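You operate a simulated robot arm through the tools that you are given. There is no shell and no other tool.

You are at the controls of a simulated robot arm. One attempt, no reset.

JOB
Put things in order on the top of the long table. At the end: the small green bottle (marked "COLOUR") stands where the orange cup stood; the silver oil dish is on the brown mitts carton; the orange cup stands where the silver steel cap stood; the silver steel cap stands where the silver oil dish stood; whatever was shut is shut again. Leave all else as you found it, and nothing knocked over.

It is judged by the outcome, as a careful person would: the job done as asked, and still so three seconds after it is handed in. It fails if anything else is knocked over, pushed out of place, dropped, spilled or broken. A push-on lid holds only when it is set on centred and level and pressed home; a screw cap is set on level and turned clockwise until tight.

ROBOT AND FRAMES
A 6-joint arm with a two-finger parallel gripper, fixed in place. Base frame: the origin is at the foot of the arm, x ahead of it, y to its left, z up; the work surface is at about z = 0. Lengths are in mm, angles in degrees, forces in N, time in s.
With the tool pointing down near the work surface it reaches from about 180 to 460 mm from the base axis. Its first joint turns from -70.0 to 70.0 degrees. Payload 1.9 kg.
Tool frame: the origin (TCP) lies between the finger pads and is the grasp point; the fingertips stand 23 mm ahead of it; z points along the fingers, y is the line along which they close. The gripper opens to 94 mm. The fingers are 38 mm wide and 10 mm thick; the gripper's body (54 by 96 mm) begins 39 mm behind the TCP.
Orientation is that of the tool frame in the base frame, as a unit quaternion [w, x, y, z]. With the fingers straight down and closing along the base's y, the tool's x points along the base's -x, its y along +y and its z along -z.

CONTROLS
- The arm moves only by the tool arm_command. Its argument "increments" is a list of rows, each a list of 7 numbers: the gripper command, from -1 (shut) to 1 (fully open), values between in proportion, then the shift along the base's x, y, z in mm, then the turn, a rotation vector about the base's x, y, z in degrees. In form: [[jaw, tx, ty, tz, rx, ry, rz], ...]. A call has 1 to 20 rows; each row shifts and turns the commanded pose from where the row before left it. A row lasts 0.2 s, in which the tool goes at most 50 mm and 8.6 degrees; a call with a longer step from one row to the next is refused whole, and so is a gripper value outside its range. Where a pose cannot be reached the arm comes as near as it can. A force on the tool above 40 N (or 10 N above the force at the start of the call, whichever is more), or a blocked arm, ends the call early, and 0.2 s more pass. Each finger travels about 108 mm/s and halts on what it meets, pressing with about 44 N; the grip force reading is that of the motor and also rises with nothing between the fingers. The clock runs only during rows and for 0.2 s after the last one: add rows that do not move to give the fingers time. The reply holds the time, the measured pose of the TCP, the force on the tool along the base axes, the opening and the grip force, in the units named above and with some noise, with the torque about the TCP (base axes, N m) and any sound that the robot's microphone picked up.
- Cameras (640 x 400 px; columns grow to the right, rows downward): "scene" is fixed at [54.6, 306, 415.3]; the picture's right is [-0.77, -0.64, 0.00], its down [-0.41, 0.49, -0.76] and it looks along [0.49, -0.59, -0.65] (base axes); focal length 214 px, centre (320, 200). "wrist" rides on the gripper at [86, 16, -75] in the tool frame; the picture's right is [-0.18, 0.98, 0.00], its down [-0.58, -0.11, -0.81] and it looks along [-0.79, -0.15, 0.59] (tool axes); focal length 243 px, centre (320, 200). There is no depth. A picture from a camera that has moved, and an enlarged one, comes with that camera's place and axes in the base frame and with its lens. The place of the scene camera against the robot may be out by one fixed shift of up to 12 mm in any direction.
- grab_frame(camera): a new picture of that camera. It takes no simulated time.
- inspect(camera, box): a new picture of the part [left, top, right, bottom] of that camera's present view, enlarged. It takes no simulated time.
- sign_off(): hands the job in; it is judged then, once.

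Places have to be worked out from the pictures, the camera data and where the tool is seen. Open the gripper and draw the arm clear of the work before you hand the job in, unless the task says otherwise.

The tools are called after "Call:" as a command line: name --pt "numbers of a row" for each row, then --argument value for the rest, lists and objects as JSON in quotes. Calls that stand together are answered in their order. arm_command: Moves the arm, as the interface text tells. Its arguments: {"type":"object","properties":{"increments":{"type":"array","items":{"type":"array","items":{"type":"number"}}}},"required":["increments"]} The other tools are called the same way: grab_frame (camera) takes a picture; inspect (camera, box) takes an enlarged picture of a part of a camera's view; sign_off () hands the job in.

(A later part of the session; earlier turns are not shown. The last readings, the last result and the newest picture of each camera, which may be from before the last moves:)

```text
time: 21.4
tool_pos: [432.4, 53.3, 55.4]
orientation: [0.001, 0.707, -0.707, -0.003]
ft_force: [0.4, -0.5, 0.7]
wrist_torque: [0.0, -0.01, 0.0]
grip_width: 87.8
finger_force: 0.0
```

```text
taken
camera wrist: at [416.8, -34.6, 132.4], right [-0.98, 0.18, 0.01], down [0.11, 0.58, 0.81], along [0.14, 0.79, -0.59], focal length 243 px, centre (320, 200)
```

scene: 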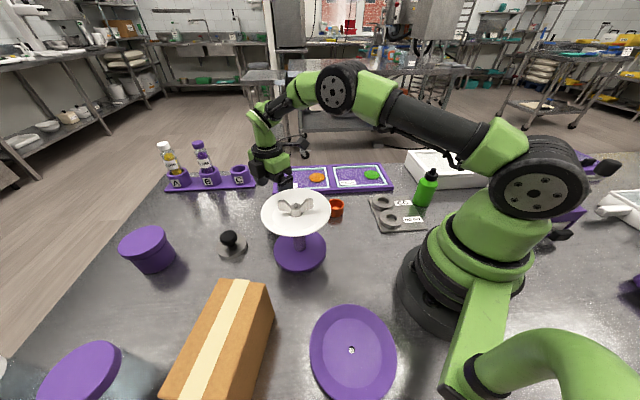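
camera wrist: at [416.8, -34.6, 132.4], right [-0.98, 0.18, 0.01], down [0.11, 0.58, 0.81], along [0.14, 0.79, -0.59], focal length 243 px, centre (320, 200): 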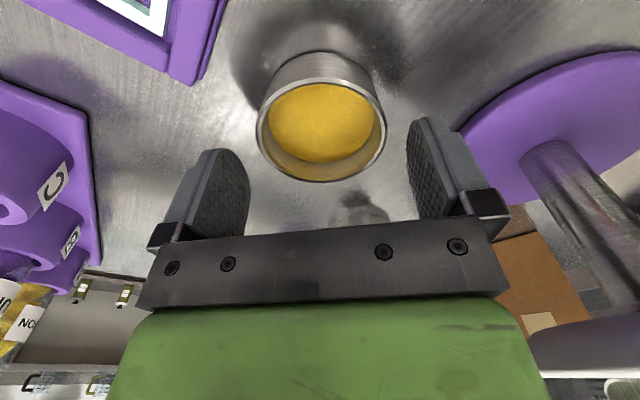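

The dish sits between the fingers, centred to within ~2 mm. I lower to z≈28 and close on it.

Call:
arm_command --pt "0.87 0 1.5 -10 0 0 0" --pt "0.87 0 0 -10 0 0 0" --pt "0.87 0 0 -7.4 0 0 0" --pt "0.87 0 0 0 0 0 0"

Call:
grab_frame --camera "wrist"

```text
time: 22.4
tool_pos: [432.9, 53.5, 28.6]
orientation: [-0.001, -0.707, 0.707, 0.003]
ft_force: [-0.5, -0.6, 0.1]
wrist_torque: [0.02, 0.01, 0.02]
grip_width: 88.0
finger_force: 0.0
```

```text
taken
camera wrist: at [416.4, -33.5, 105.5], right [-0.98, 0.18, 0.01], down [0.11, 0.58, 0.81], along [0.14, 0.79, -0.59], focal length 243 px, centre (320, 200)
```

wrist: 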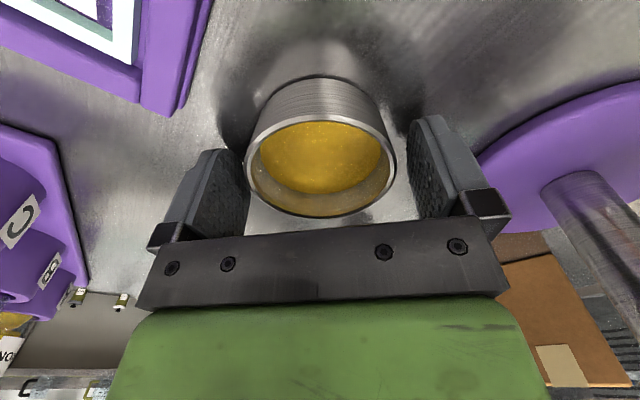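

The dish is well inside the jaws with clearance both sides. I close the gripper.

Call:
arm_command --pt "0.6 0 0 0 0 0 0" --pt "0.4 0 0 0 0 0 0" --pt "0.2 0 0 0 0 0 0" --pt "0.2 0 0 0 0 0 0"

Call:
grab_frame --camera "wrist"

```text
time: 23.4
tool_pos: [432.4, 53.5, 27.2]
orientation: [0.002, 0.707, -0.707, -0.003]
ft_force: [-0.4, 0.9, 0.5]
wrist_torque: [0.0, 0.02, -0.02]
grip_width: 66.7
finger_force: 44.3
```

```text
taken
camera wrist: at [416.4, -33.5, 105.7], right [-0.98, 0.18, 0.01], down [0.11, 0.58, 0.81], along [0.14, 0.79, -0.59], focal length 243 px, centre (320, 200)
```

wrist: 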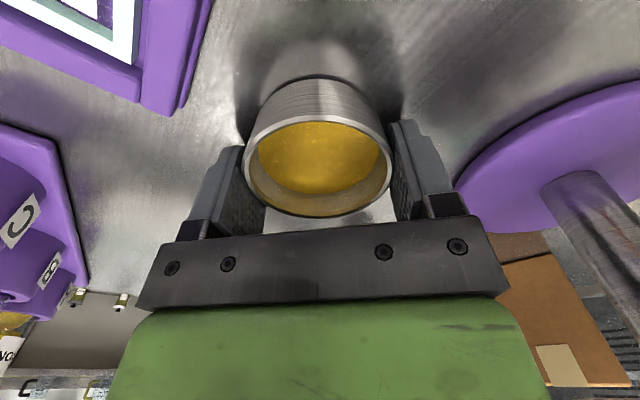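

The dish is gripped (66.7 mm). I zoom to find where its centre lies relative to the TCP along the other axis.

Call:
inspect --camera "wrist" --box '[230, 60, 410, 230]'

```text
2.35 times, centred on (320, 145) of wrist
camera zoom: at [416.4, -33.5, 105.7], right [-0.98, 0.18, 0.01], down [0.11, 0.58, 0.81], along [0.14, 0.79, -0.59], focal length 571 px, centre (320, 329)
```

zoom: 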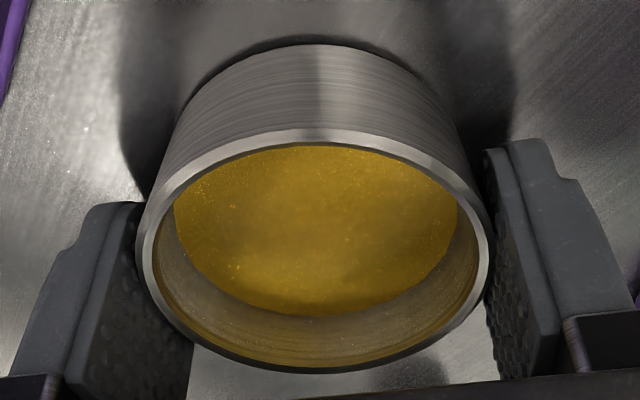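

Grip is firm. I lift the dish straight up smoothly, keeping it level.

Call:
arm_command --pt "0.2 0 0 3 0 0 0" --pt "0.2 0 0 6 0 0 0" --pt "0.2 0 0 12 0 0 0" --pt "0.2 0 0 18 0 0 0" --pt "0.2 0 0 22 0 0 0" --pt "0.2 0 0 24 0 0 0" --pt "0.2 0 0 24 0 0 0" --pt "0.2 0 0 24 0 0 0" --pt "0.2 0 0 24 0 0 0" --pt "0.2 0 0 22 0 0 0" --pt "0.2 0 0 16 0 0 0" --pt "0.2 0 0 10 0 0 0" --pt "0.2 0 0 5 0 0 0" --pt "0.2 0 0 0 0 0 0"

Call:
grab_frame --camera "wrist"

Call:
grab_frame --camera "scene"

```text
time: 26.4
tool_pos: [432.0, 54.4, 239.2]
orientation: [-0.001, -0.707, 0.707, 0.002]
ft_force: [-0.5, -0.3, -0.7]
wrist_torque: [0.03, 0.0, 0.01]
grip_width: 66.8
finger_force: 44.1
```

```text
taken
camera wrist: at [416.0, -33.6, 316.1], right [-0.98, 0.18, 0.01], down [0.11, 0.58, 0.81], along [0.14, 0.79, -0.59], focal length 243 px, centre (320, 200)
```

wrist: 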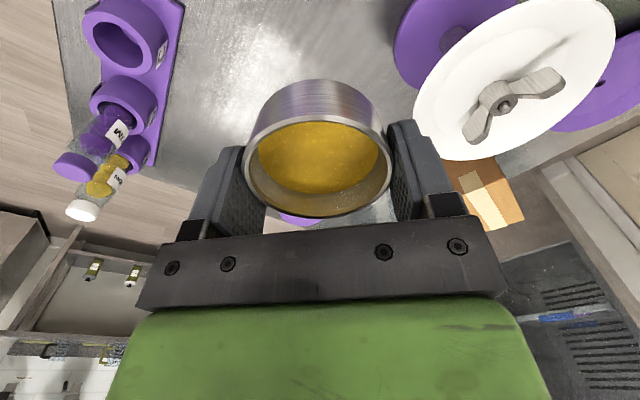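

```text
taken
```

scene: 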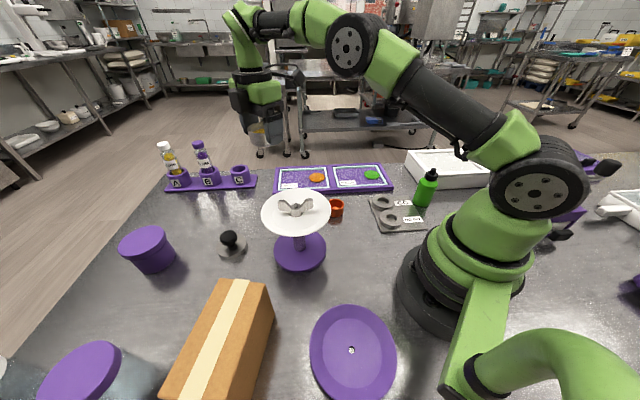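

The dish is lifted and level. I carry it around to above the carton while turning the tool to ψ≈33°, so the fingers line up along the carton's length.

Call:
arm_command --pt "0.2 -3 3.5 0 0 0 -1" --pt "0.2 -6 8 0 0 0 -2" --pt "0.2 -10 13 0 0 0 -3" --pt "0.2 -14 17 0 0 0 -4" --pt "0.2 -16 20 0 0 0 -4.5" --pt "0.2 -16 20 0 0 0 -4.5" --pt "0.2 -16 20 0 0 0 -4.5" --pt "0.2 -16 20 0 0 0 -4.5" --pt "0.2 -16 20 0 0 0 -4.5" --pt "0.2 -16 20 0 0 0 -4.5" --pt "0.2 -16 20 0 0 0 -4.5" --pt "0.2 -16 20 0 0 0 -4.5" --pt "0.2 -16 20 0 0 0 -4" --pt "0.2 -14 17 0 0 0 -3.5" --pt "0.2 -10 13 0 0 0 -2" --pt "0.2 -6 8 0 0 0 -1" --pt "0.2 -4 4 0 0 0 -0.5" --pt "0.2 0 0 0 0 0 0"

Call:
grab_frame --camera "wrist"

Call:
grab_frame --camera "scene"

```text
time: 30.2
tool_pos: [221.7, 315.9, 237.7]
orientation: [-0.001, -0.285, 0.959, 0.002]
ft_force: [-0.7, -0.1, -1.0]
wrist_torque: [0.03, -0.02, 0.01]
grip_width: 66.8
finger_force: 44.1
```

```text
taken
camera wrist: at [139.7, 282.0, 315.0], right [-0.38, 0.92, 0.01], down [0.55, 0.22, 0.81], along [0.74, 0.31, -0.59], focal length 243 px, centre (320, 200)
```

wrist: 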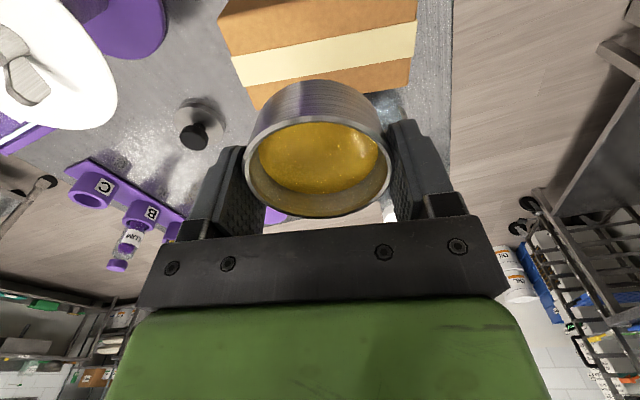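

```text
taken
```

scene: 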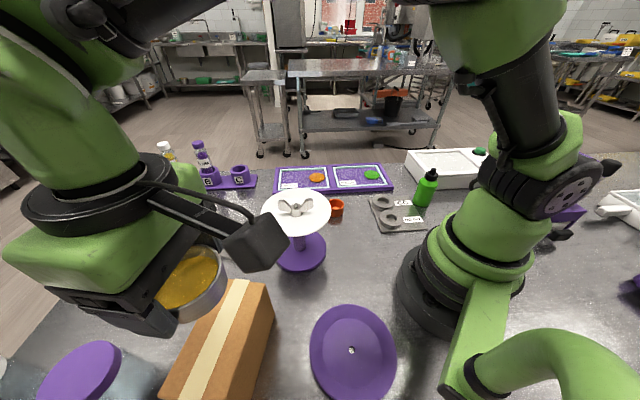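

I zoom on the carton in this view to measure its centre line relative to the tool.

Call:
inspect --camera "wrist" --box '[200, 0, 440, 120]'

Call:
inspect --camera "scene" --box '[100, 230, 300, 400]'

```text
2.67 times, centred on (320, 60) of wrist
camera zoom: at [139.7, 282.0, 315.0], right [-0.38, 0.92, 0.01], down [0.55, 0.22, 0.81], along [0.74, 0.31, -0.59], focal length 647 px, centre (320, 573)
```

zoom: 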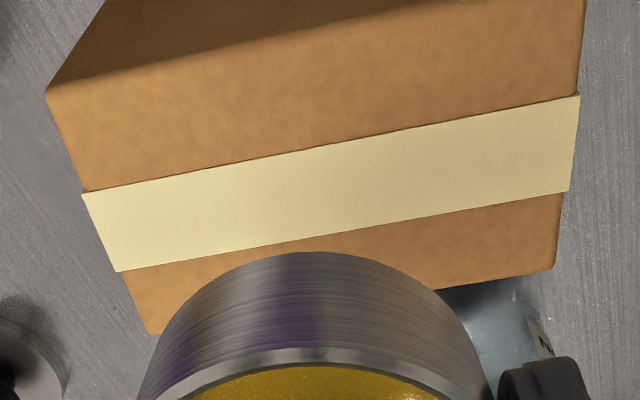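

```text
2.35 times, centred on (200, 315) of scene
camera zoom: at [54.5, 306.0, 415.3], right [-0.77, -0.64, 0.0], down [-0.41, 0.49, -0.76], along [0.49, -0.59, -0.65], focal length 505 px, centre (602, -71)
```

zoom: 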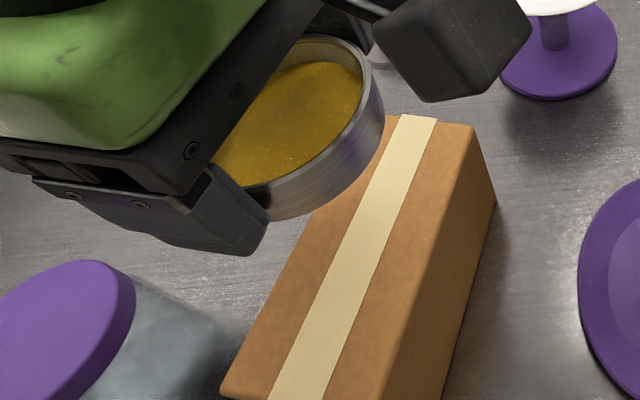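

The dish is over the carton centre within a couple of mm. I lower it gently to about 20 mm above the expected contact.

Call:
arm_command --pt "0.2 0 0 -4 0 0 0" --pt "0.2 0 0 -9 0 0 0" --pt "0.2 0 0 -15 0 0 0" --pt "0.2 0 0 -18 0 0 0" --pt "0.2 0 0 -15 0 0 0" --pt "0.2 0 0 -9 0 0 0" --pt "0.2 0 0 -4 0 0 0" --pt "0.2 0 0 -2 0 0 0" --pt "0.2 0 0 0 0 0 0"

Call:
inspect --camera "scene" --box '[100, 230, 300, 400]'

Call:
grab_frame --camera "wrist"

```text
time: 32.2
tool_pos: [222.3, 317.8, 161.8]
orientation: [0.0, -0.284, 0.959, 0.003]
ft_force: [0.4, 1.4, -1.3]
wrist_torque: [0.04, 0.01, -0.02]
grip_width: 66.5
finger_force: 43.6
```

```text
2.35 times, centred on (200, 315) of scene
camera zoom: at [54.6, 306.0, 415.3], right [-0.77, -0.64, 0.0], down [-0.41, 0.49, -0.76], along [0.49, -0.59, -0.65], focal length 505 px, centre (602, -71)
```

zoom: 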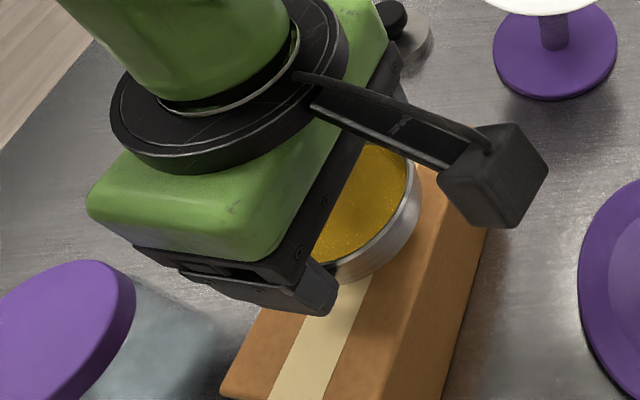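

```text
taken
camera wrist: at [140.7, 282.8, 238.9], right [-0.38, 0.92, 0.01], down [0.55, 0.22, 0.81], along [0.74, 0.31, -0.59], focal length 243 px, centre (320, 200)
```

wrist: 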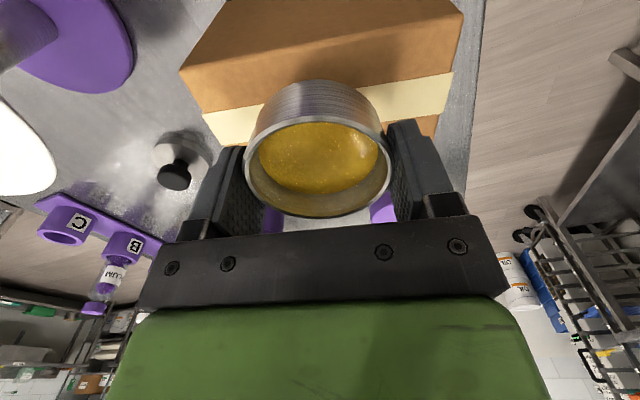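

Alignment still looks right from both cameras. I continue down slowly toward contact.

Call:
arm_command --pt "0.2 0 0 -3 0 0 0" --pt "0.2 0 0 -3 0 0 0" --pt "0.2 0 0 -3 0 0 0" --pt "0.2 0 0 -2 0 0 0" --pt "0.2 0 0 0 0 0 0"

Call:
grab_frame --camera "wrist"

Call:
inspect --camera "scene" --box '[180, 270, 300, 370]'

```text
time: 33.4
tool_pos: [221.5, 317.3, 150.7]
orientation: [-0.001, -0.284, 0.959, 0.002]
ft_force: [0.2, -0.8, -1.5]
wrist_torque: [-0.04, 0.01, 0.01]
grip_width: 66.7
finger_force: 44.3
```

```text
taken
camera wrist: at [140.2, 282.1, 228.0], right [-0.38, 0.92, 0.01], down [0.55, 0.22, 0.81], along [0.74, 0.31, -0.59], focal length 243 px, centre (320, 200)
```

wrist: 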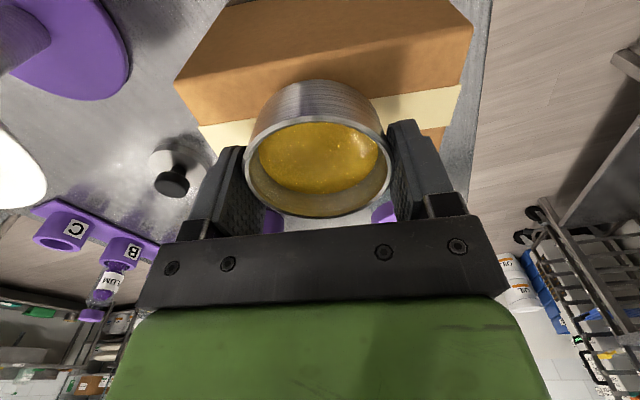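

```text
4.00 times, centred on (240, 320) of scene
camera zoom: at [54.6, 306.0, 415.3], right [-0.77, -0.64, 0.0], down [-0.41, 0.49, -0.76], along [0.49, -0.59, -0.65], focal length 858 px, centre (640, -280)
```

zoom: 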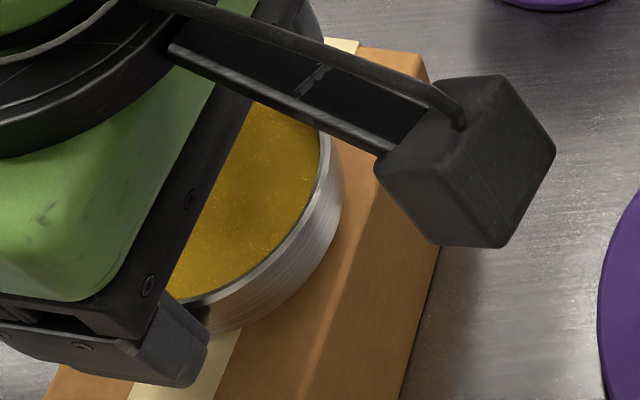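

Call:
arm_command --pt "0.2 0 0 -2 0 0 0" --pt "0.2 0 0 -2 0 0 0" --pt "0.2 0 0 -2 0 0 0" --pt "0.2 0 0 0 0 0 0"

Call:
grab_frame --camera "wrist"

```text
time: 34.4
tool_pos: [222.2, 315.8, 145.5]
orientation: [-0.001, -0.283, 0.959, 0.002]
ft_force: [0.1, 0.2, -1.8]
wrist_torque: [-0.04, 0.01, -0.01]
grip_width: 66.6
finger_force: 44.1
```

```text
taken
camera wrist: at [139.7, 282.3, 222.0], right [-0.38, 0.92, 0.01], down [0.55, 0.22, 0.81], along [0.74, 0.31, -0.59], focal length 243 px, centre (320, 200)
```

wrist: 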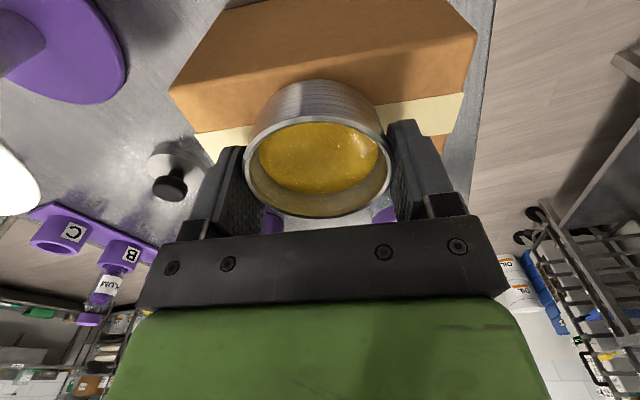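

Call:
arm_command --pt "0.2 0 0 -1.5 0 0 0" --pt "0.2 0 0 -1.5 0 0 0" --pt "0.2 0 0 0 0 0 0"

Call:
inspect --camera "wrist" --box '[150, 0, 490, 220]'

```text
time: 35.2
tool_pos: [221.3, 317.2, 142.5]
orientation: [0.0, -0.285, 0.959, 0.003]
ft_force: [0.0, 0.0, -1.2]
wrist_torque: [-0.02, -0.01, 0.02]
grip_width: 66.4
finger_force: 43.8
```

```text
1.82 times, centred on (320, 110) of wrist
camera zoom: at [139.6, 282.5, 219.3], right [-0.38, 0.92, 0.01], down [0.55, 0.22, 0.81], along [0.74, 0.31, -0.59], focal length 441 px, centre (320, 364)
```

zoom: 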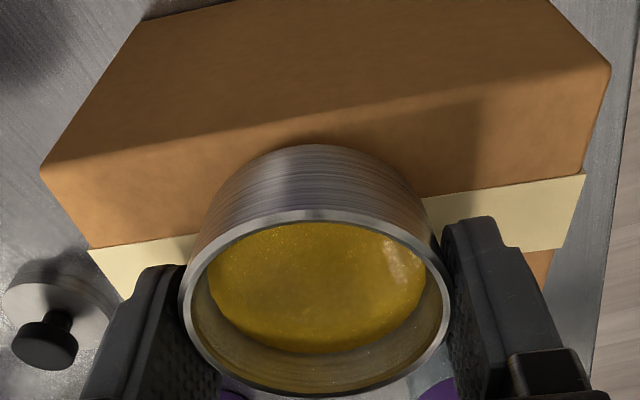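

Comparing near edges, the dish should come about 2 mm toward the robot side to be centred on the carton's width. I correct and lower to contact.

Call:
arm_command --pt "0.2 -1.9 -1.2 0 0 0 0" --pt "0.2 0 0 -1 0 0 0" --pt "0.2 0 0 -1 0 0 0" --pt "0.2 0 0 0 0 0 0"

```text
time: 36.2
tool_pos: [219.3, 316.8, 139.5]
orientation: [0.0, -0.284, 0.959, 0.003]
ft_force: [0.1, 0.2, -1.9]
wrist_torque: [0.06, -0.05, 0.03]
grip_width: 66.3
finger_force: 44.1
```

Call:
arm_command --pt "0.2 0 0 -1 0 0 0" --pt "0.2 0 0 -1 0 0 0" --pt "0.2 0 0 0 0 0 0"

Call:
inspect --camera "wrist" --box '[150, 0, 490, 220]'

Call:
inspect --camera "scene" --box '[180, 270, 300, 370]'

```text
time: 37.0
tool_pos: [219.9, 316.7, 138.4]
orientation: [0.001, -0.284, 0.959, 0.003]
ft_force: [0.0, -0.3, -1.7]
wrist_torque: [0.03, -0.01, -0.02]
grip_width: 66.8
finger_force: 44.6
```

```text
1.82 times, centred on (320, 110) of wrist
camera zoom: at [138.2, 281.4, 216.2], right [-0.38, 0.92, 0.01], down [0.55, 0.22, 0.81], along [0.74, 0.31, -0.59], focal length 441 px, centre (320, 364)
```

zoom: 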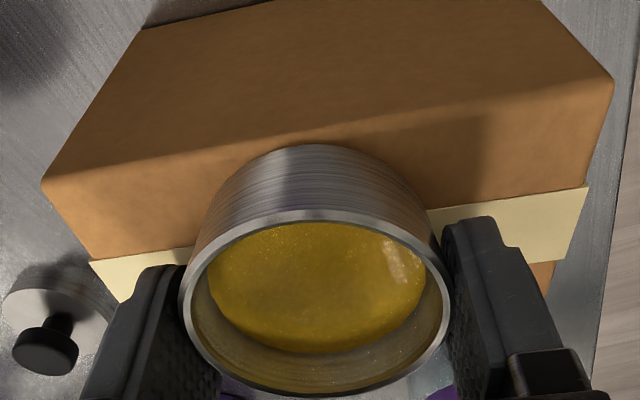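

```text
4.00 times, centred on (240, 320) of scene
camera zoom: at [54.6, 306.0, 415.3], right [-0.77, -0.64, 0.0], down [-0.41, 0.49, -0.76], along [0.49, -0.59, -0.65], focal length 858 px, centre (640, -280)
```

zoom: 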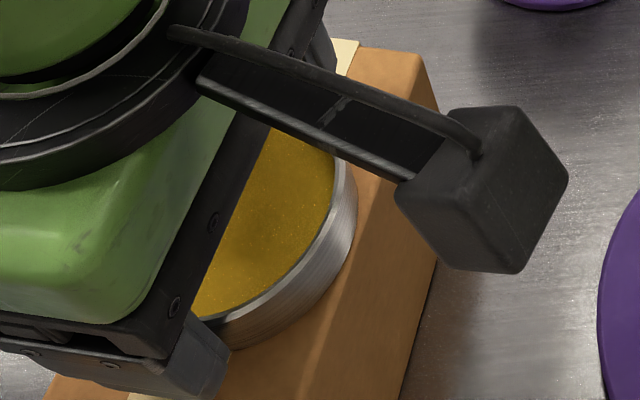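

Force still shows the dish hanging free (−1.7 N). I continue in 1 mm steps.

Call:
arm_command --pt "0.2 0 0 -1 0 0 0" --pt "0.2 0 0 -1 0 0 0" --pt "0.2 0 0 0 0 0 0"

```text
time: 37.8
tool_pos: [220.3, 317.5, 137.7]
orientation: [0.002, -0.284, 0.959, 0.004]
ft_force: [-3.0, -9.5, 35.4]
wrist_torque: [-0.24, 0.19, -0.11]
grip_width: 66.5
finger_force: 44.0
```

Contact: 35 N upward, so the dish is on the carton. I ease up slightly to relieve the load before releasing.

Call:
arm_command --pt "0.2 0 0 0.8 0 0 0" --pt "0.2 0 0 0 0 0 0"

```text
time: 38.4
tool_pos: [220.9, 316.2, 137.3]
orientation: [0.001, -0.285, 0.959, 0.004]
ft_force: [-0.1, -3.2, 28.5]
wrist_torque: [0.11, -0.06, -0.05]
grip_width: 66.4
finger_force: 44.1
```

Call:
arm_command --pt "0.2 0 0 0.8 0 0 0" --pt "0.2 0 0 0 0 0 0"

```text
time: 39.0
tool_pos: [220.4, 314.8, 137.9]
orientation: [0.0, -0.285, 0.959, 0.003]
ft_force: [3.2, 7.7, 15.9]
wrist_torque: [0.49, -0.2, 0.01]
grip_width: 66.6
finger_force: 43.8
```

Call:
arm_command --pt "0.2 0 0 0.7 0 0 0" --pt "0.2 0 0 0 0 0 0"

Call:
inspect --camera "wrist" --box '[150, 0, 490, 220]'

Call:
inspect --camera "scene" --box '[120, 260, 300, 400]'

```text
time: 39.6
tool_pos: [219.0, 315.7, 138.1]
orientation: [-0.001, -0.284, 0.959, 0.002]
ft_force: [1.3, 2.6, 6.4]
wrist_torque: [0.28, -0.19, -0.02]
grip_width: 66.8
finger_force: 43.3
```

```text
1.82 times, centred on (320, 110) of wrist
camera zoom: at [137.7, 280.7, 215.2], right [-0.38, 0.92, 0.0], down [0.55, 0.22, 0.81], along [0.74, 0.31, -0.59], focal length 441 px, centre (320, 364)
```

zoom: 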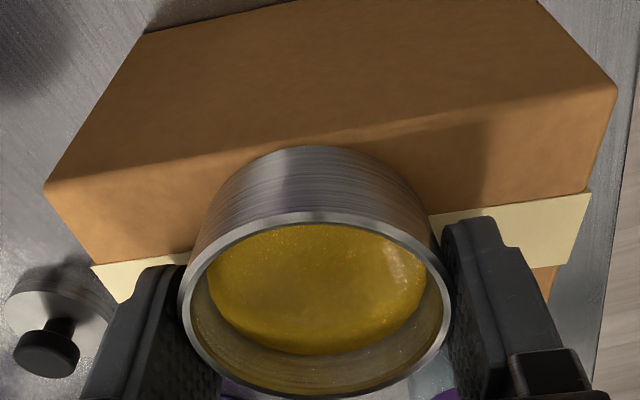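

```text
2.86 times, centred on (210, 330) of scene
camera zoom: at [54.5, 306.0, 415.3], right [-0.77, -0.64, 0.0], down [-0.41, 0.5, -0.76], along [0.49, -0.59, -0.65], focal length 613 px, centre (634, -171)
```

zoom: 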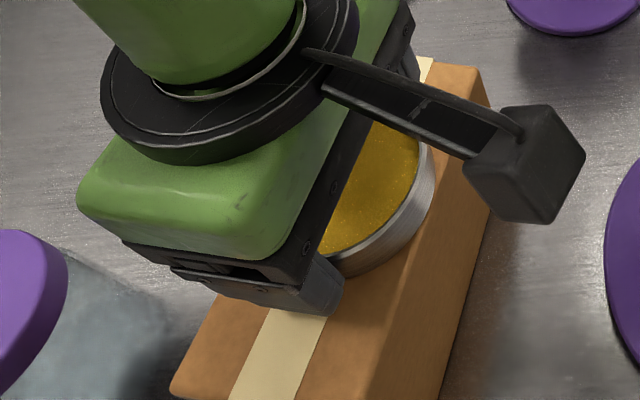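

Load is down to a few newtons and the dish sits on the carton. I open the fingers gradually.

Call:
arm_command --pt "0.44 0 0 0 0 0 0" --pt "0.5 0 0 0 0 0 0" --pt "0.6 0 0 0 0 0 0" --pt "0.7 0 0 0 0 0 0" --pt "0.7 0 0 0 0 0 0"

Call:
inspect --camera "wrist" --box '[150, 0, 490, 220]'

```text
time: 40.8
tool_pos: [218.9, 315.5, 139.0]
orientation: [0.0, -0.284, 0.959, 0.003]
ft_force: [0.0, 0.0, -0.4]
wrist_torque: [-0.02, 0.01, -0.02]
grip_width: 79.8
finger_force: 0.1
```

```text
1.82 times, centred on (320, 110) of wrist
camera zoom: at [137.9, 281.0, 215.5], right [-0.38, 0.92, 0.01], down [0.55, 0.22, 0.81], along [0.74, 0.31, -0.59], focal length 441 px, centre (320, 364)
```

zoom: 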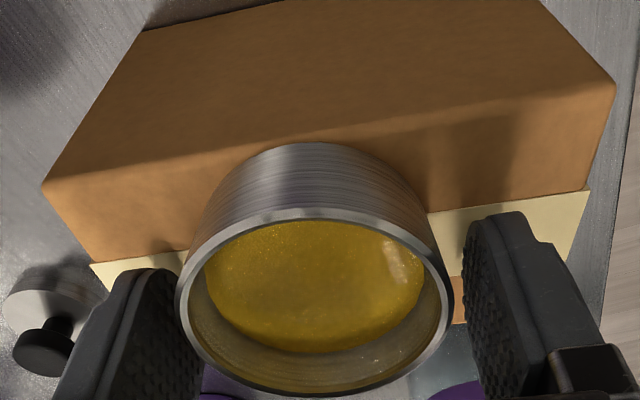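

Released cleanly, force back to zero. I rise straight up and check that the dish stays on the carton.

Call:
arm_command --pt "0.7 0 0 3 0 0 0" --pt "0.7 0 0 8 0 0 0" --pt "0.7 0 0 15 0 0 0" --pt "0.7 0 0 25 0 0 0" --pt "0.7 0 0 30 0 0 0" --pt "0.7 0 0 30 0 0 0" --pt "0.7 0 0 20 0 0 0" --pt "0.7 0 0 0 0 0 0"

Call:
grab_frame --camera "wrist"

Call:
grab_frame --camera "scene"

```text
time: 42.6
tool_pos: [219.8, 316.1, 269.7]
orientation: [0.0, -0.283, 0.959, 0.003]
ft_force: [-0.2, -0.5, -0.3]
wrist_torque: [-0.01, -0.03, 0.02]
grip_width: 79.9
finger_force: 0.2
```

```text
taken
camera wrist: at [139.2, 281.4, 346.5], right [-0.38, 0.92, 0.01], down [0.55, 0.22, 0.81], along [0.74, 0.31, -0.59], focal length 243 px, centre (320, 200)
```

wrist: 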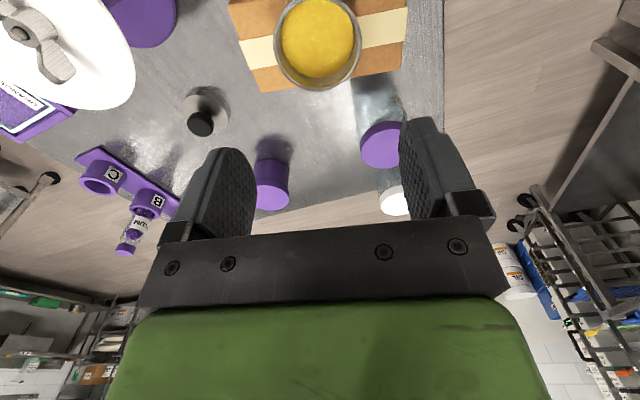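

```text
taken
```

scene: 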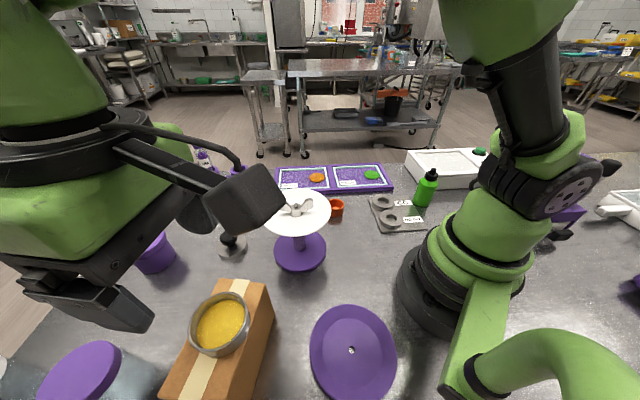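

Call:
inspect --camera "scene" --box '[150, 265, 310, 400]'

Call:
inspect --camera "wrist" --box '[170, 80, 250, 150]'

```text
2.96 times, centred on (230, 332) of scene
camera zoom: at [54.5, 306.0, 415.3], right [-0.77, -0.64, 0.0], down [-0.41, 0.49, -0.76], along [0.49, -0.59, -0.65], focal length 636 px, centre (587, -193)
```

zoom: 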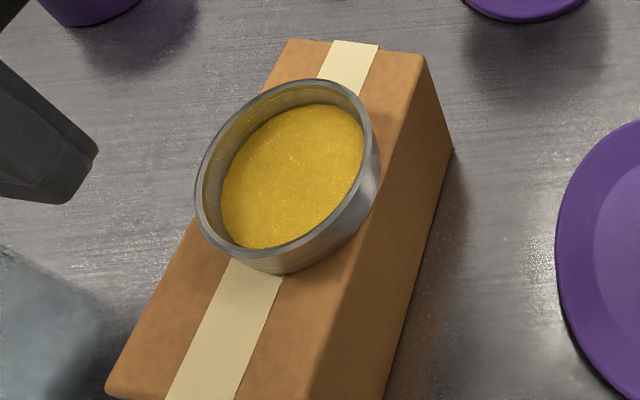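

```text
5.71 times, centred on (210, 115) of wrist
camera zoom: at [139.2, 281.4, 346.5], right [-0.38, 0.92, 0.01], down [0.55, 0.22, 0.81], along [0.74, 0.31, -0.59], focal length 1386 px, centre (949, 686)
```

zoom: 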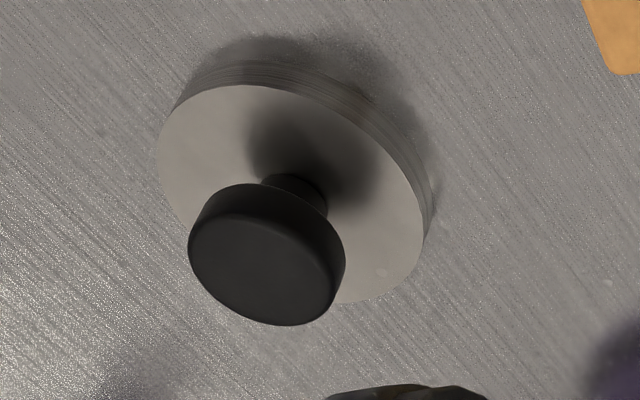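

The dish stands flat on the carton. Next is the steel cap at (419.5, 204): I move above it with the tool yawed to −30° so the camera keeps clear of the bowl and the carton.

Call:
arm_command --pt "0.2 15 -9 0 0 0 -7" --pt "0.2 23 -13 0 0 0 -7" --pt "0.2 23 -13 0 0 0 -7" --pt "0.2 23 -13 -5 0 0 -7" --pt "0.2 23 -13 -10 0 0 -7" --pt "0.2 23 -13 -10 0 0 -7" --pt "0.2 23 -13 -15 0 0 -7" --pt "0.2 23 -13 -15 0 0 -7" --pt "0.2 23 -12 -15 0 0 -7" --pt "0.2 0 0 0 0 0 0"

Call:
grab_frame --camera "wrist"

Call:
grab_frame --camera "scene"

```text
time: 44.8
tool_pos: [404.3, 207.0, 201.6]
orientation: [0.001, 0.239, 0.971, 0.003]
ft_force: [0.2, 0.6, 0.7]
wrist_torque: [0.05, 0.01, 0.0]
grip_width: 56.6
finger_force: 0.0
out of reach, approached as far as the arm can: row 9
```

```text
taken
camera wrist: at [334.3, 261.6, 278.7], right [0.62, 0.78, 0.01], down [0.46, -0.37, 0.81], along [0.63, -0.5, -0.59], focal length 243 px, centre (320, 200)
```

wrist: 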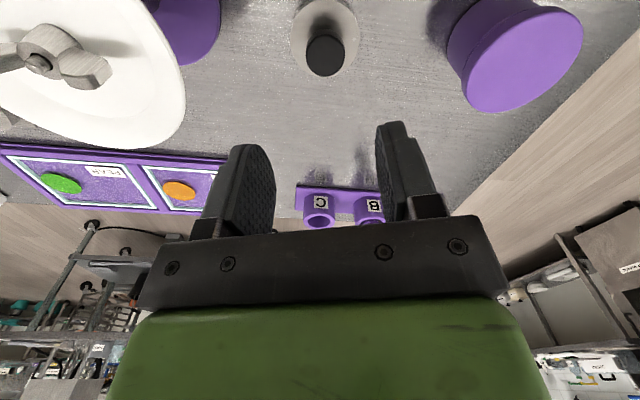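

```text
taken
```

scene: 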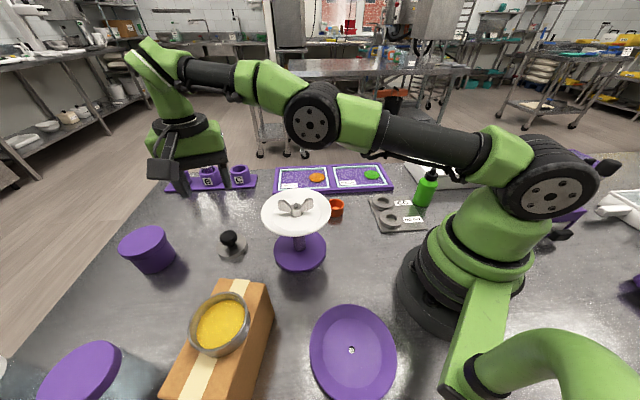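

At z≈200 the vertical tool reaches only r≈454. I refine the cap's position from this close view, then test the reach lower down.

Call:
inspect --camera "wrist" --box '[270, 0, 382, 90]'

Call:
arm_command --pt "0.2 0 0 -25 0 0 0" --pt "0.2 0 0 -25 0 0 0" --pt "0.2 0 0 -25 0 0 0" --pt "0.2 0 0 0 0 0 0"

Call:
grab_frame --camera "wrist"

```text
4.44 times, centred on (326, 45) of wrist
camera zoom: at [334.3, 261.6, 278.7], right [0.62, 0.78, 0.01], down [0.46, -0.37, 0.81], along [0.63, -0.5, -0.59], focal length 1078 px, centre (293, 889)
```

zoom: 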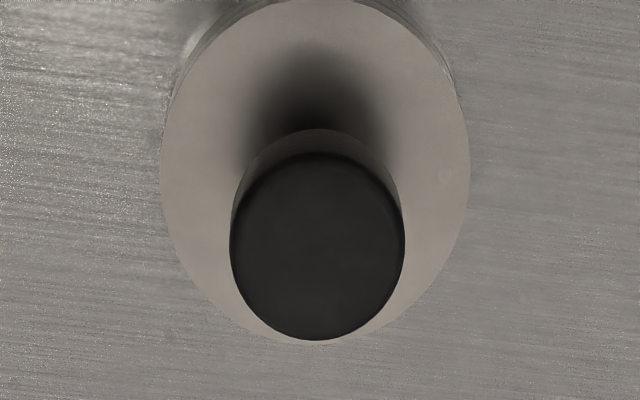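

```text
time: 45.8
tool_pos: [409.2, 211.6, 127.6]
orientation: [0.001, 0.258, 0.966, 0.002]
ft_force: [0.7, 0.1, 0.1]
wrist_torque: [0.0, 0.02, 0.0]
grip_width: 56.4
finger_force: 0.2
out of reach, approached as far as the arm can: row 2
```

```text
taken
camera wrist: at [342.2, 268.3, 204.4], right [0.65, 0.76, 0.0], down [0.45, -0.39, 0.81], along [0.61, -0.52, -0.59], focal length 243 px, centre (320, 200)
```

wrist: 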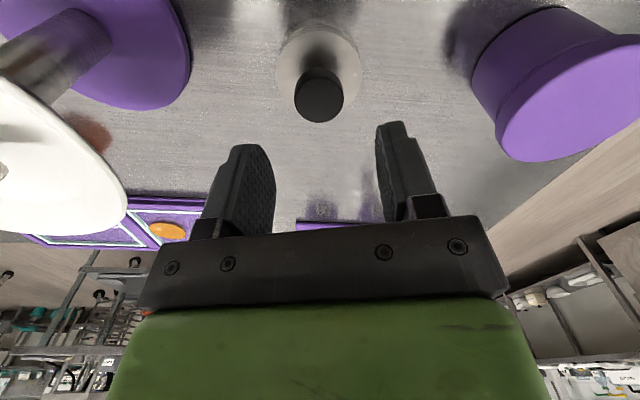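

The knob lies about 10 mm ahead in tool −x and nearly centred laterally; cap ≈ (417, 204.5). I shift toward it and lower to z≈80.

Call:
arm_command --pt "0.2 0 -6 -15 0 0 0" --pt "0.2 3 -2 -15 0 0 0" --pt "0.2 3 0 -15 0 0 0" --pt "0.2 0 0 0 0 0 0"

Call:
grab_frame --camera "wrist"

Call:
grab_frame --camera "scene"

```text
time: 46.8
tool_pos: [415.1, 203.5, 84.6]
orientation: [0.002, 0.259, 0.966, 0.003]
ft_force: [0.2, 0.0, -0.2]
wrist_torque: [0.06, -0.01, -0.05]
grip_width: 56.5
finger_force: 0.1
out of reach, approached as far as the arm can: row 1, 3
```

```text
taken
camera wrist: at [347.6, 260.0, 161.1], right [0.65, 0.76, 0.01], down [0.45, -0.39, 0.81], along [0.61, -0.52, -0.59], focal length 243 px, centre (320, 200)
```

wrist: 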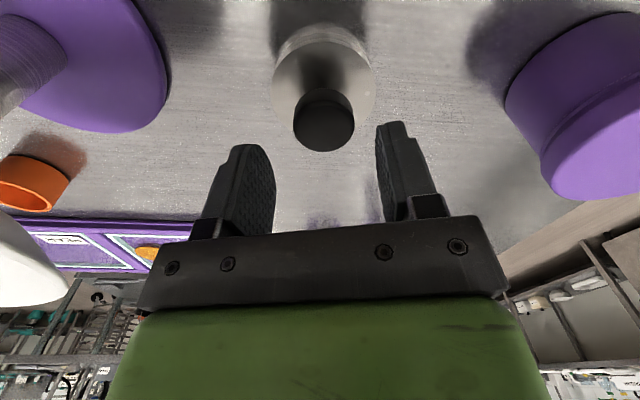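

```text
taken
```

scene: 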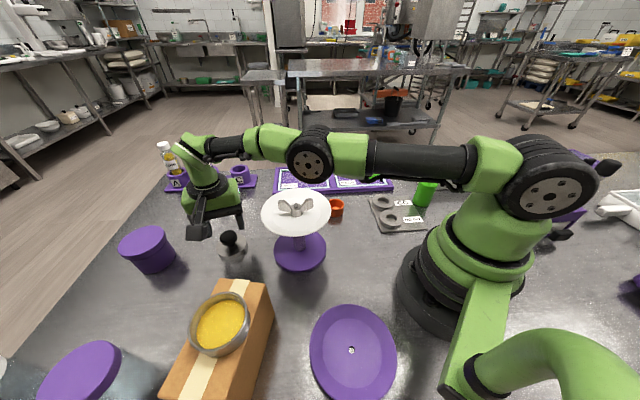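

Knob is nearly on the tool axis now. I nudge 1.5 mm in +y and descend to z≈42, so fingertips stay above the steel disc.

Call:
arm_command --pt "0.2 0 1.5 -12 0 0 0" --pt "0.2 0 0 -12 0 0 0" --pt "0.2 0 0 -10 0 0 0" --pt "0.2 0 0 -5 0 0 0" --pt "0.2 0 0 0 0 0 0"

Call:
grab_frame --camera "wrist"

Call:
inspect --camera "scene" --box '[150, 130, 310, 280]'

```text
time: 48.0
tool_pos: [410.5, 203.5, 45.2]
orientation: [0.001, 0.258, 0.966, 0.003]
ft_force: [0.7, 0.1, -0.9]
wrist_torque: [0.03, -0.02, 0.04]
grip_width: 56.4
finger_force: 0.1
out of reach, approached as far as the arm can: row 4
```

```text
taken
camera wrist: at [343.0, 259.7, 122.6], right [0.65, 0.76, 0.01], down [0.45, -0.39, 0.81], along [0.61, -0.52, -0.59], focal length 243 px, centre (320, 200)
```

wrist: 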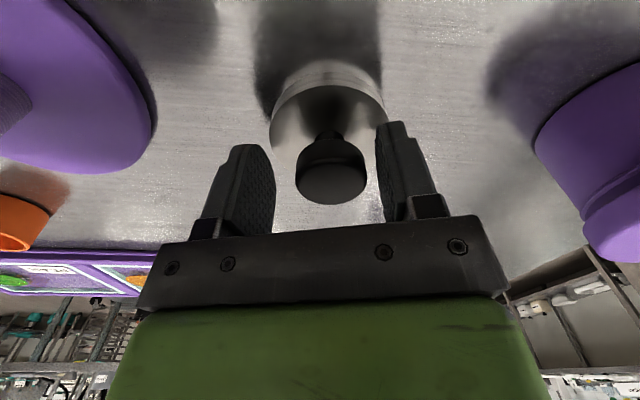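

```text
2.67 times, centred on (230, 205) of scene
camera zoom: at [54.5, 306.0, 415.3], right [-0.77, -0.64, 0.0], down [-0.41, 0.49, -0.76], along [0.49, -0.59, -0.65], focal length 572 px, centre (560, 187)
```

zoom: 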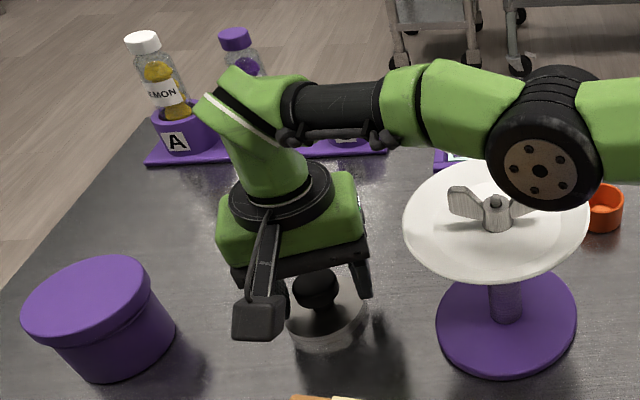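

The knob reads at tool (−5, +4.4), i.e. (417, 205). I try to shift outward a few mm to centre it before closing.

Call:
arm_command --pt "0.2 1.5 2 0 0 0 0" --pt "0.2 1 1.5 0 0 0 0" --pt "0.2 0 0 0 0 0 0"

Call:
grab_frame --camera "wrist"

```text
time: 48.8
tool_pos: [409.9, 207.5, 46.3]
orientation: [0.001, 0.258, 0.966, 0.003]
ft_force: [0.2, 0.3, 0.0]
wrist_torque: [-0.03, 0.0, 0.01]
grip_width: 56.5
finger_force: 0.0
```

```text
taken
camera wrist: at [342.8, 262.2, 122.7], right [0.65, 0.76, 0.01], down [0.45, -0.39, 0.81], along [0.61, -0.52, -0.59], focal length 243 px, centre (320, 200)
```

wrist: 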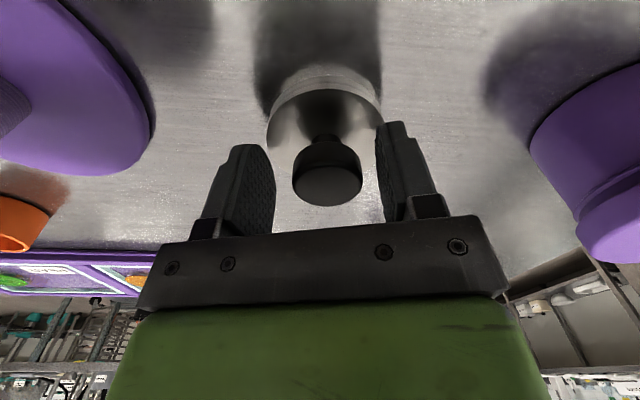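

Offset reduced to ~2.5 mm. I nudge once more and close on the knob.

Call:
arm_command --pt "0.2 1 1.7 0 0 0 0" --pt "0.2 0 0 0 0 0 0" --pt "0.0 0 0 0 0 0 0" --pt "-0.15 0 0 0 0 0 0" --pt "-0.3 0 0 0 0 0 0" --pt "-0.5 0 0 0 0 0 0" --pt "-0.5 0 0 0 0 0 0"

Call:
grab_frame --camera "wrist"

Call:
inspect --camera "scene" --box '[150, 130, 310, 280]'

```text
time: 50.4
tool_pos: [410.2, 205.8, 45.1]
orientation: [0.002, 0.259, 0.966, 0.003]
ft_force: [-0.6, 0.2, 0.8]
wrist_torque: [0.04, 0.0, -0.04]
grip_width: 35.4
finger_force: 44.7
out of reach, approached as far as the arm can: row 1
```

```text
taken
camera wrist: at [342.8, 262.1, 122.7], right [0.65, 0.76, 0.01], down [0.45, -0.39, 0.81], along [0.61, -0.52, -0.59], focal length 243 px, centre (320, 200)
```

wrist: 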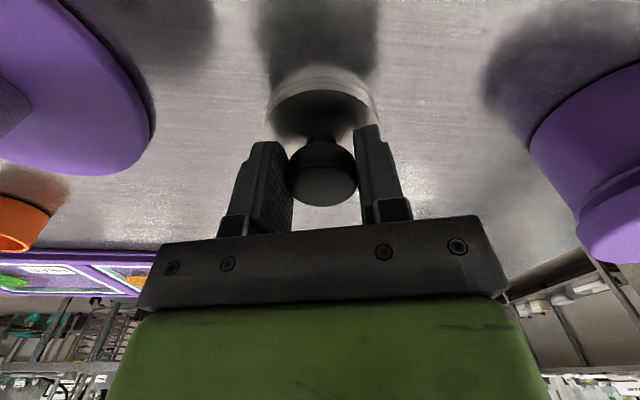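

```text
2.67 times, centred on (230, 205) of scene
camera zoom: at [54.5, 306.0, 415.3], right [-0.77, -0.64, 0.0], down [-0.41, 0.49, -0.76], along [0.49, -0.59, -0.65], focal length 572 px, centre (560, 187)
```

zoom: 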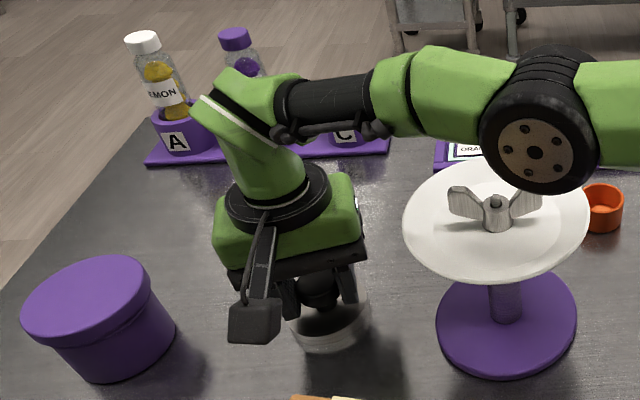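

The knob is gripped (35.4 mm); the cap centre is about 6 mm beyond the TCP in tool −x. I lift it slowly, drifting slightly inward to stay in reach.

Call:
arm_command --pt "-0.5 0 0 2 0 0 0" --pt "-0.5 0 0 4 0 0 0" --pt "-0.5 0 0 8 0 0 0" --pt "-0.5 -1 -0.5 14 0 0 0" --pt "-0.5 -2 -1 18 0 0 0" --pt "-0.5 -2 -1 20 0 0 0" --pt "-0.5 -2 -1 20 0 0 0" --pt "-0.5 -1 -0.5 15 0 0 0" --pt "-0.5 0 0 10 0 0 0" --pt "-0.5 0 0 4 0 0 0" --pt "-0.5 0 0 0 0 0 0"

Call:
grab_frame --camera "wrist"

Call:
grab_frame --camera "scene"

```text
time: 52.8
tool_pos: [402.6, 203.0, 161.2]
orientation: [0.001, 0.259, 0.966, 0.002]
ft_force: [0.5, -0.4, -1.1]
wrist_torque: [0.04, 0.0, 0.0]
grip_width: 35.4
finger_force: 43.2
```

```text
taken
camera wrist: at [334.0, 258.5, 238.6], right [0.65, 0.76, 0.01], down [0.45, -0.39, 0.81], along [0.61, -0.52, -0.59], focal length 243 px, centre (320, 200)
```

wrist: 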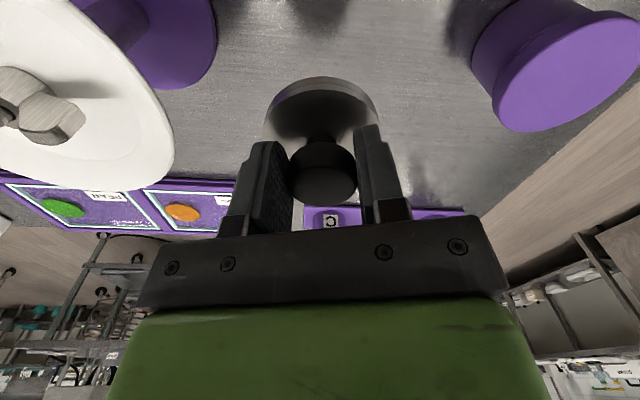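

```text
taken
```

scene: 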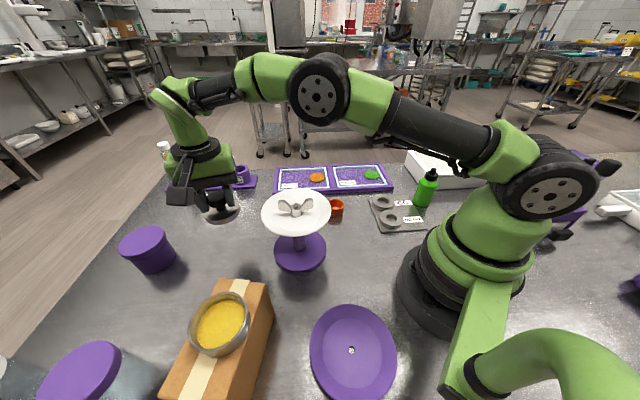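

The whole cap lifted cleanly with nothing beneath. I zoom in to measure where it sits in the grip.

Call:
inspect --camera "wrist" --box '[240, 60, 400, 220]'

Call:
inspect --camera "scene" --box '[160, 150, 280, 240]'

```text
2.50 times, centred on (320, 140) of wrist
camera zoom: at [334.0, 258.5, 238.6], right [0.65, 0.76, 0.01], down [0.45, -0.39, 0.81], along [0.61, -0.52, -0.59], focal length 606 px, centre (320, 350)
```

zoom: 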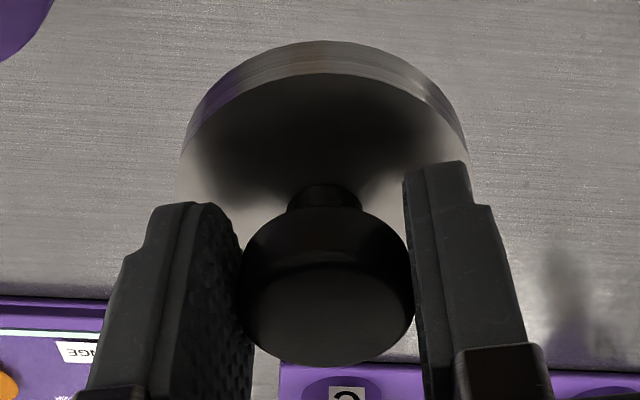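

```text
4.44 times, centred on (220, 195) of scene
camera zoom: at [54.6, 306.0, 415.3], right [-0.77, -0.64, 0.0], down [-0.41, 0.49, -0.76], along [0.49, -0.59, -0.65], focal length 953 px, centre (764, 222)
```

zoom: 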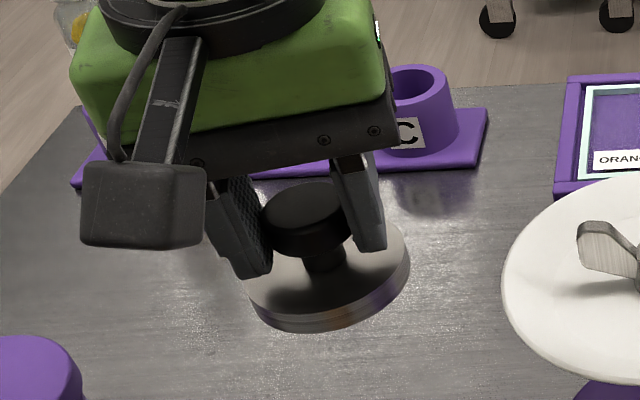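

I carry the cap toward the dish's old place at (432.5, 50.5), turning the tool to ψ=60° on the way, at a height that clears the bowl.

Call:
arm_command --pt "-0.5 1 -4 2 0 0 3" --pt "-0.5 2 -8 2 0 0 5" --pt "-0.5 2 -12 2 0 0 6.5" --pt "-0.5 2 -13 0 0 0 7" --pt "-0.5 2 -13 0 0 0 7" --pt "-0.5 2 -13 0 0 0 7" --pt "-0.5 2 -13 0 0 0 7" --pt "-0.5 2.4 -13 0 0 0 7" --pt "-0.5 2 -13 0 0 0 7" --pt "-0.5 2 -13 0 0 0 7" --pt "-0.5 2 -13 0 0 0 7" --pt "-0.5 2 -12 0 0 0 7" --pt "-0.5 2 -9 0 0 0 6.5" --pt "-0.5 1 -5 0 0 0 4" --pt "-0.5 1 -2.8 0 0 0 2" --pt "-0.5 0 0 0 0 0 0"

Call:
grab_frame --camera "wrist"

Call:
grab_frame --camera "scene"

```text
time: 56.2
tool_pos: [430.1, 44.4, 167.3]
orientation: [0.0, -0.501, 0.866, 0.002]
ft_force: [0.5, 0.2, -2.1]
wrist_torque: [0.0, 0.01, -0.01]
grip_width: 35.3
finger_force: 44.3
```

```text
taken
camera wrist: at [372.8, -23.0, 243.9], right [-0.76, 0.65, 0.01], down [0.39, 0.45, 0.81], along [0.52, 0.62, -0.59], focal length 243 px, centre (320, 200)
```

wrist: 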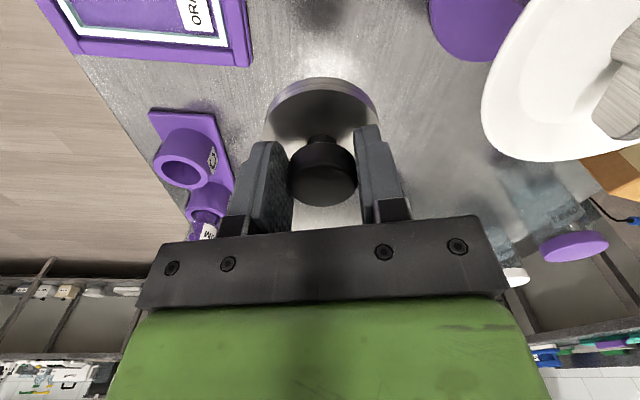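

```text
taken
```

scene: 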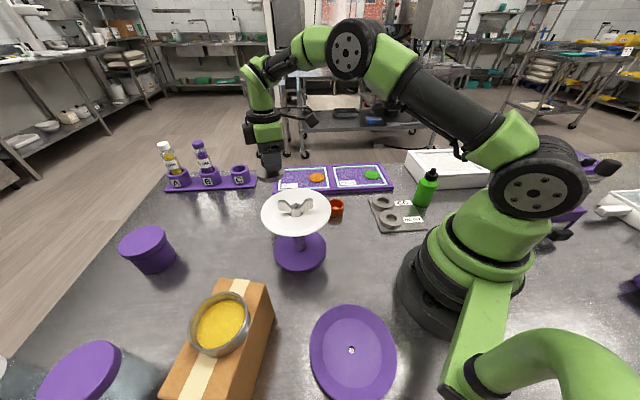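

Positioned at (430, 44.4); I add +1.5 mm in y and lower toward the table, stopping short of contact.

Call:
arm_command --pt "-0.5 0 1.5 -6 0 0 0" --pt "-0.5 0 0 -14 0 0 0" --pt "-0.5 0 0 -20 0 0 0" --pt "-0.5 0 0 -22 0 0 0" --pt "-0.5 0 0 -20 0 0 0" --pt "-0.5 0 0 -14 0 0 0" --pt "-0.5 0 0 -8 0 0 0" --pt "-0.5 0 0 -4 0 0 0" --pt "-0.5 0 0 -2 0 0 0" --pt "-0.5 0 0 0 0 0 0"

Call:
grab_frame --camera "wrist"

```text
time: 58.4
tool_pos: [429.5, 47.4, 55.6]
orientation: [-0.001, -0.5, 0.866, 0.004]
ft_force: [0.4, 0.1, -0.9]
wrist_torque: [-0.01, 0.03, 0.02]
grip_width: 35.4
finger_force: 44.5
```

```text
taken
camera wrist: at [372.3, -21.1, 133.5], right [-0.76, 0.65, 0.01], down [0.39, 0.45, 0.81], along [0.52, 0.61, -0.59], focal length 243 px, centre (320, 200)
```

wrist: 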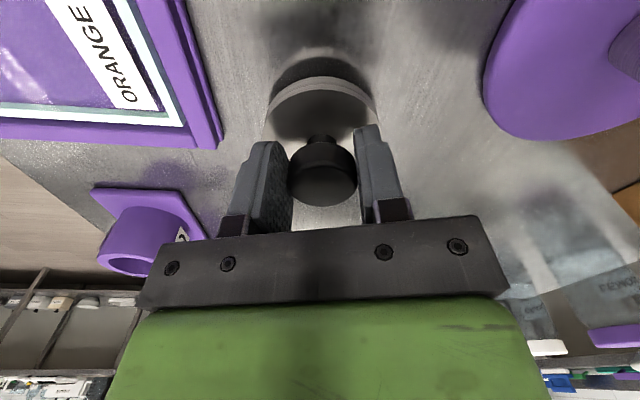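

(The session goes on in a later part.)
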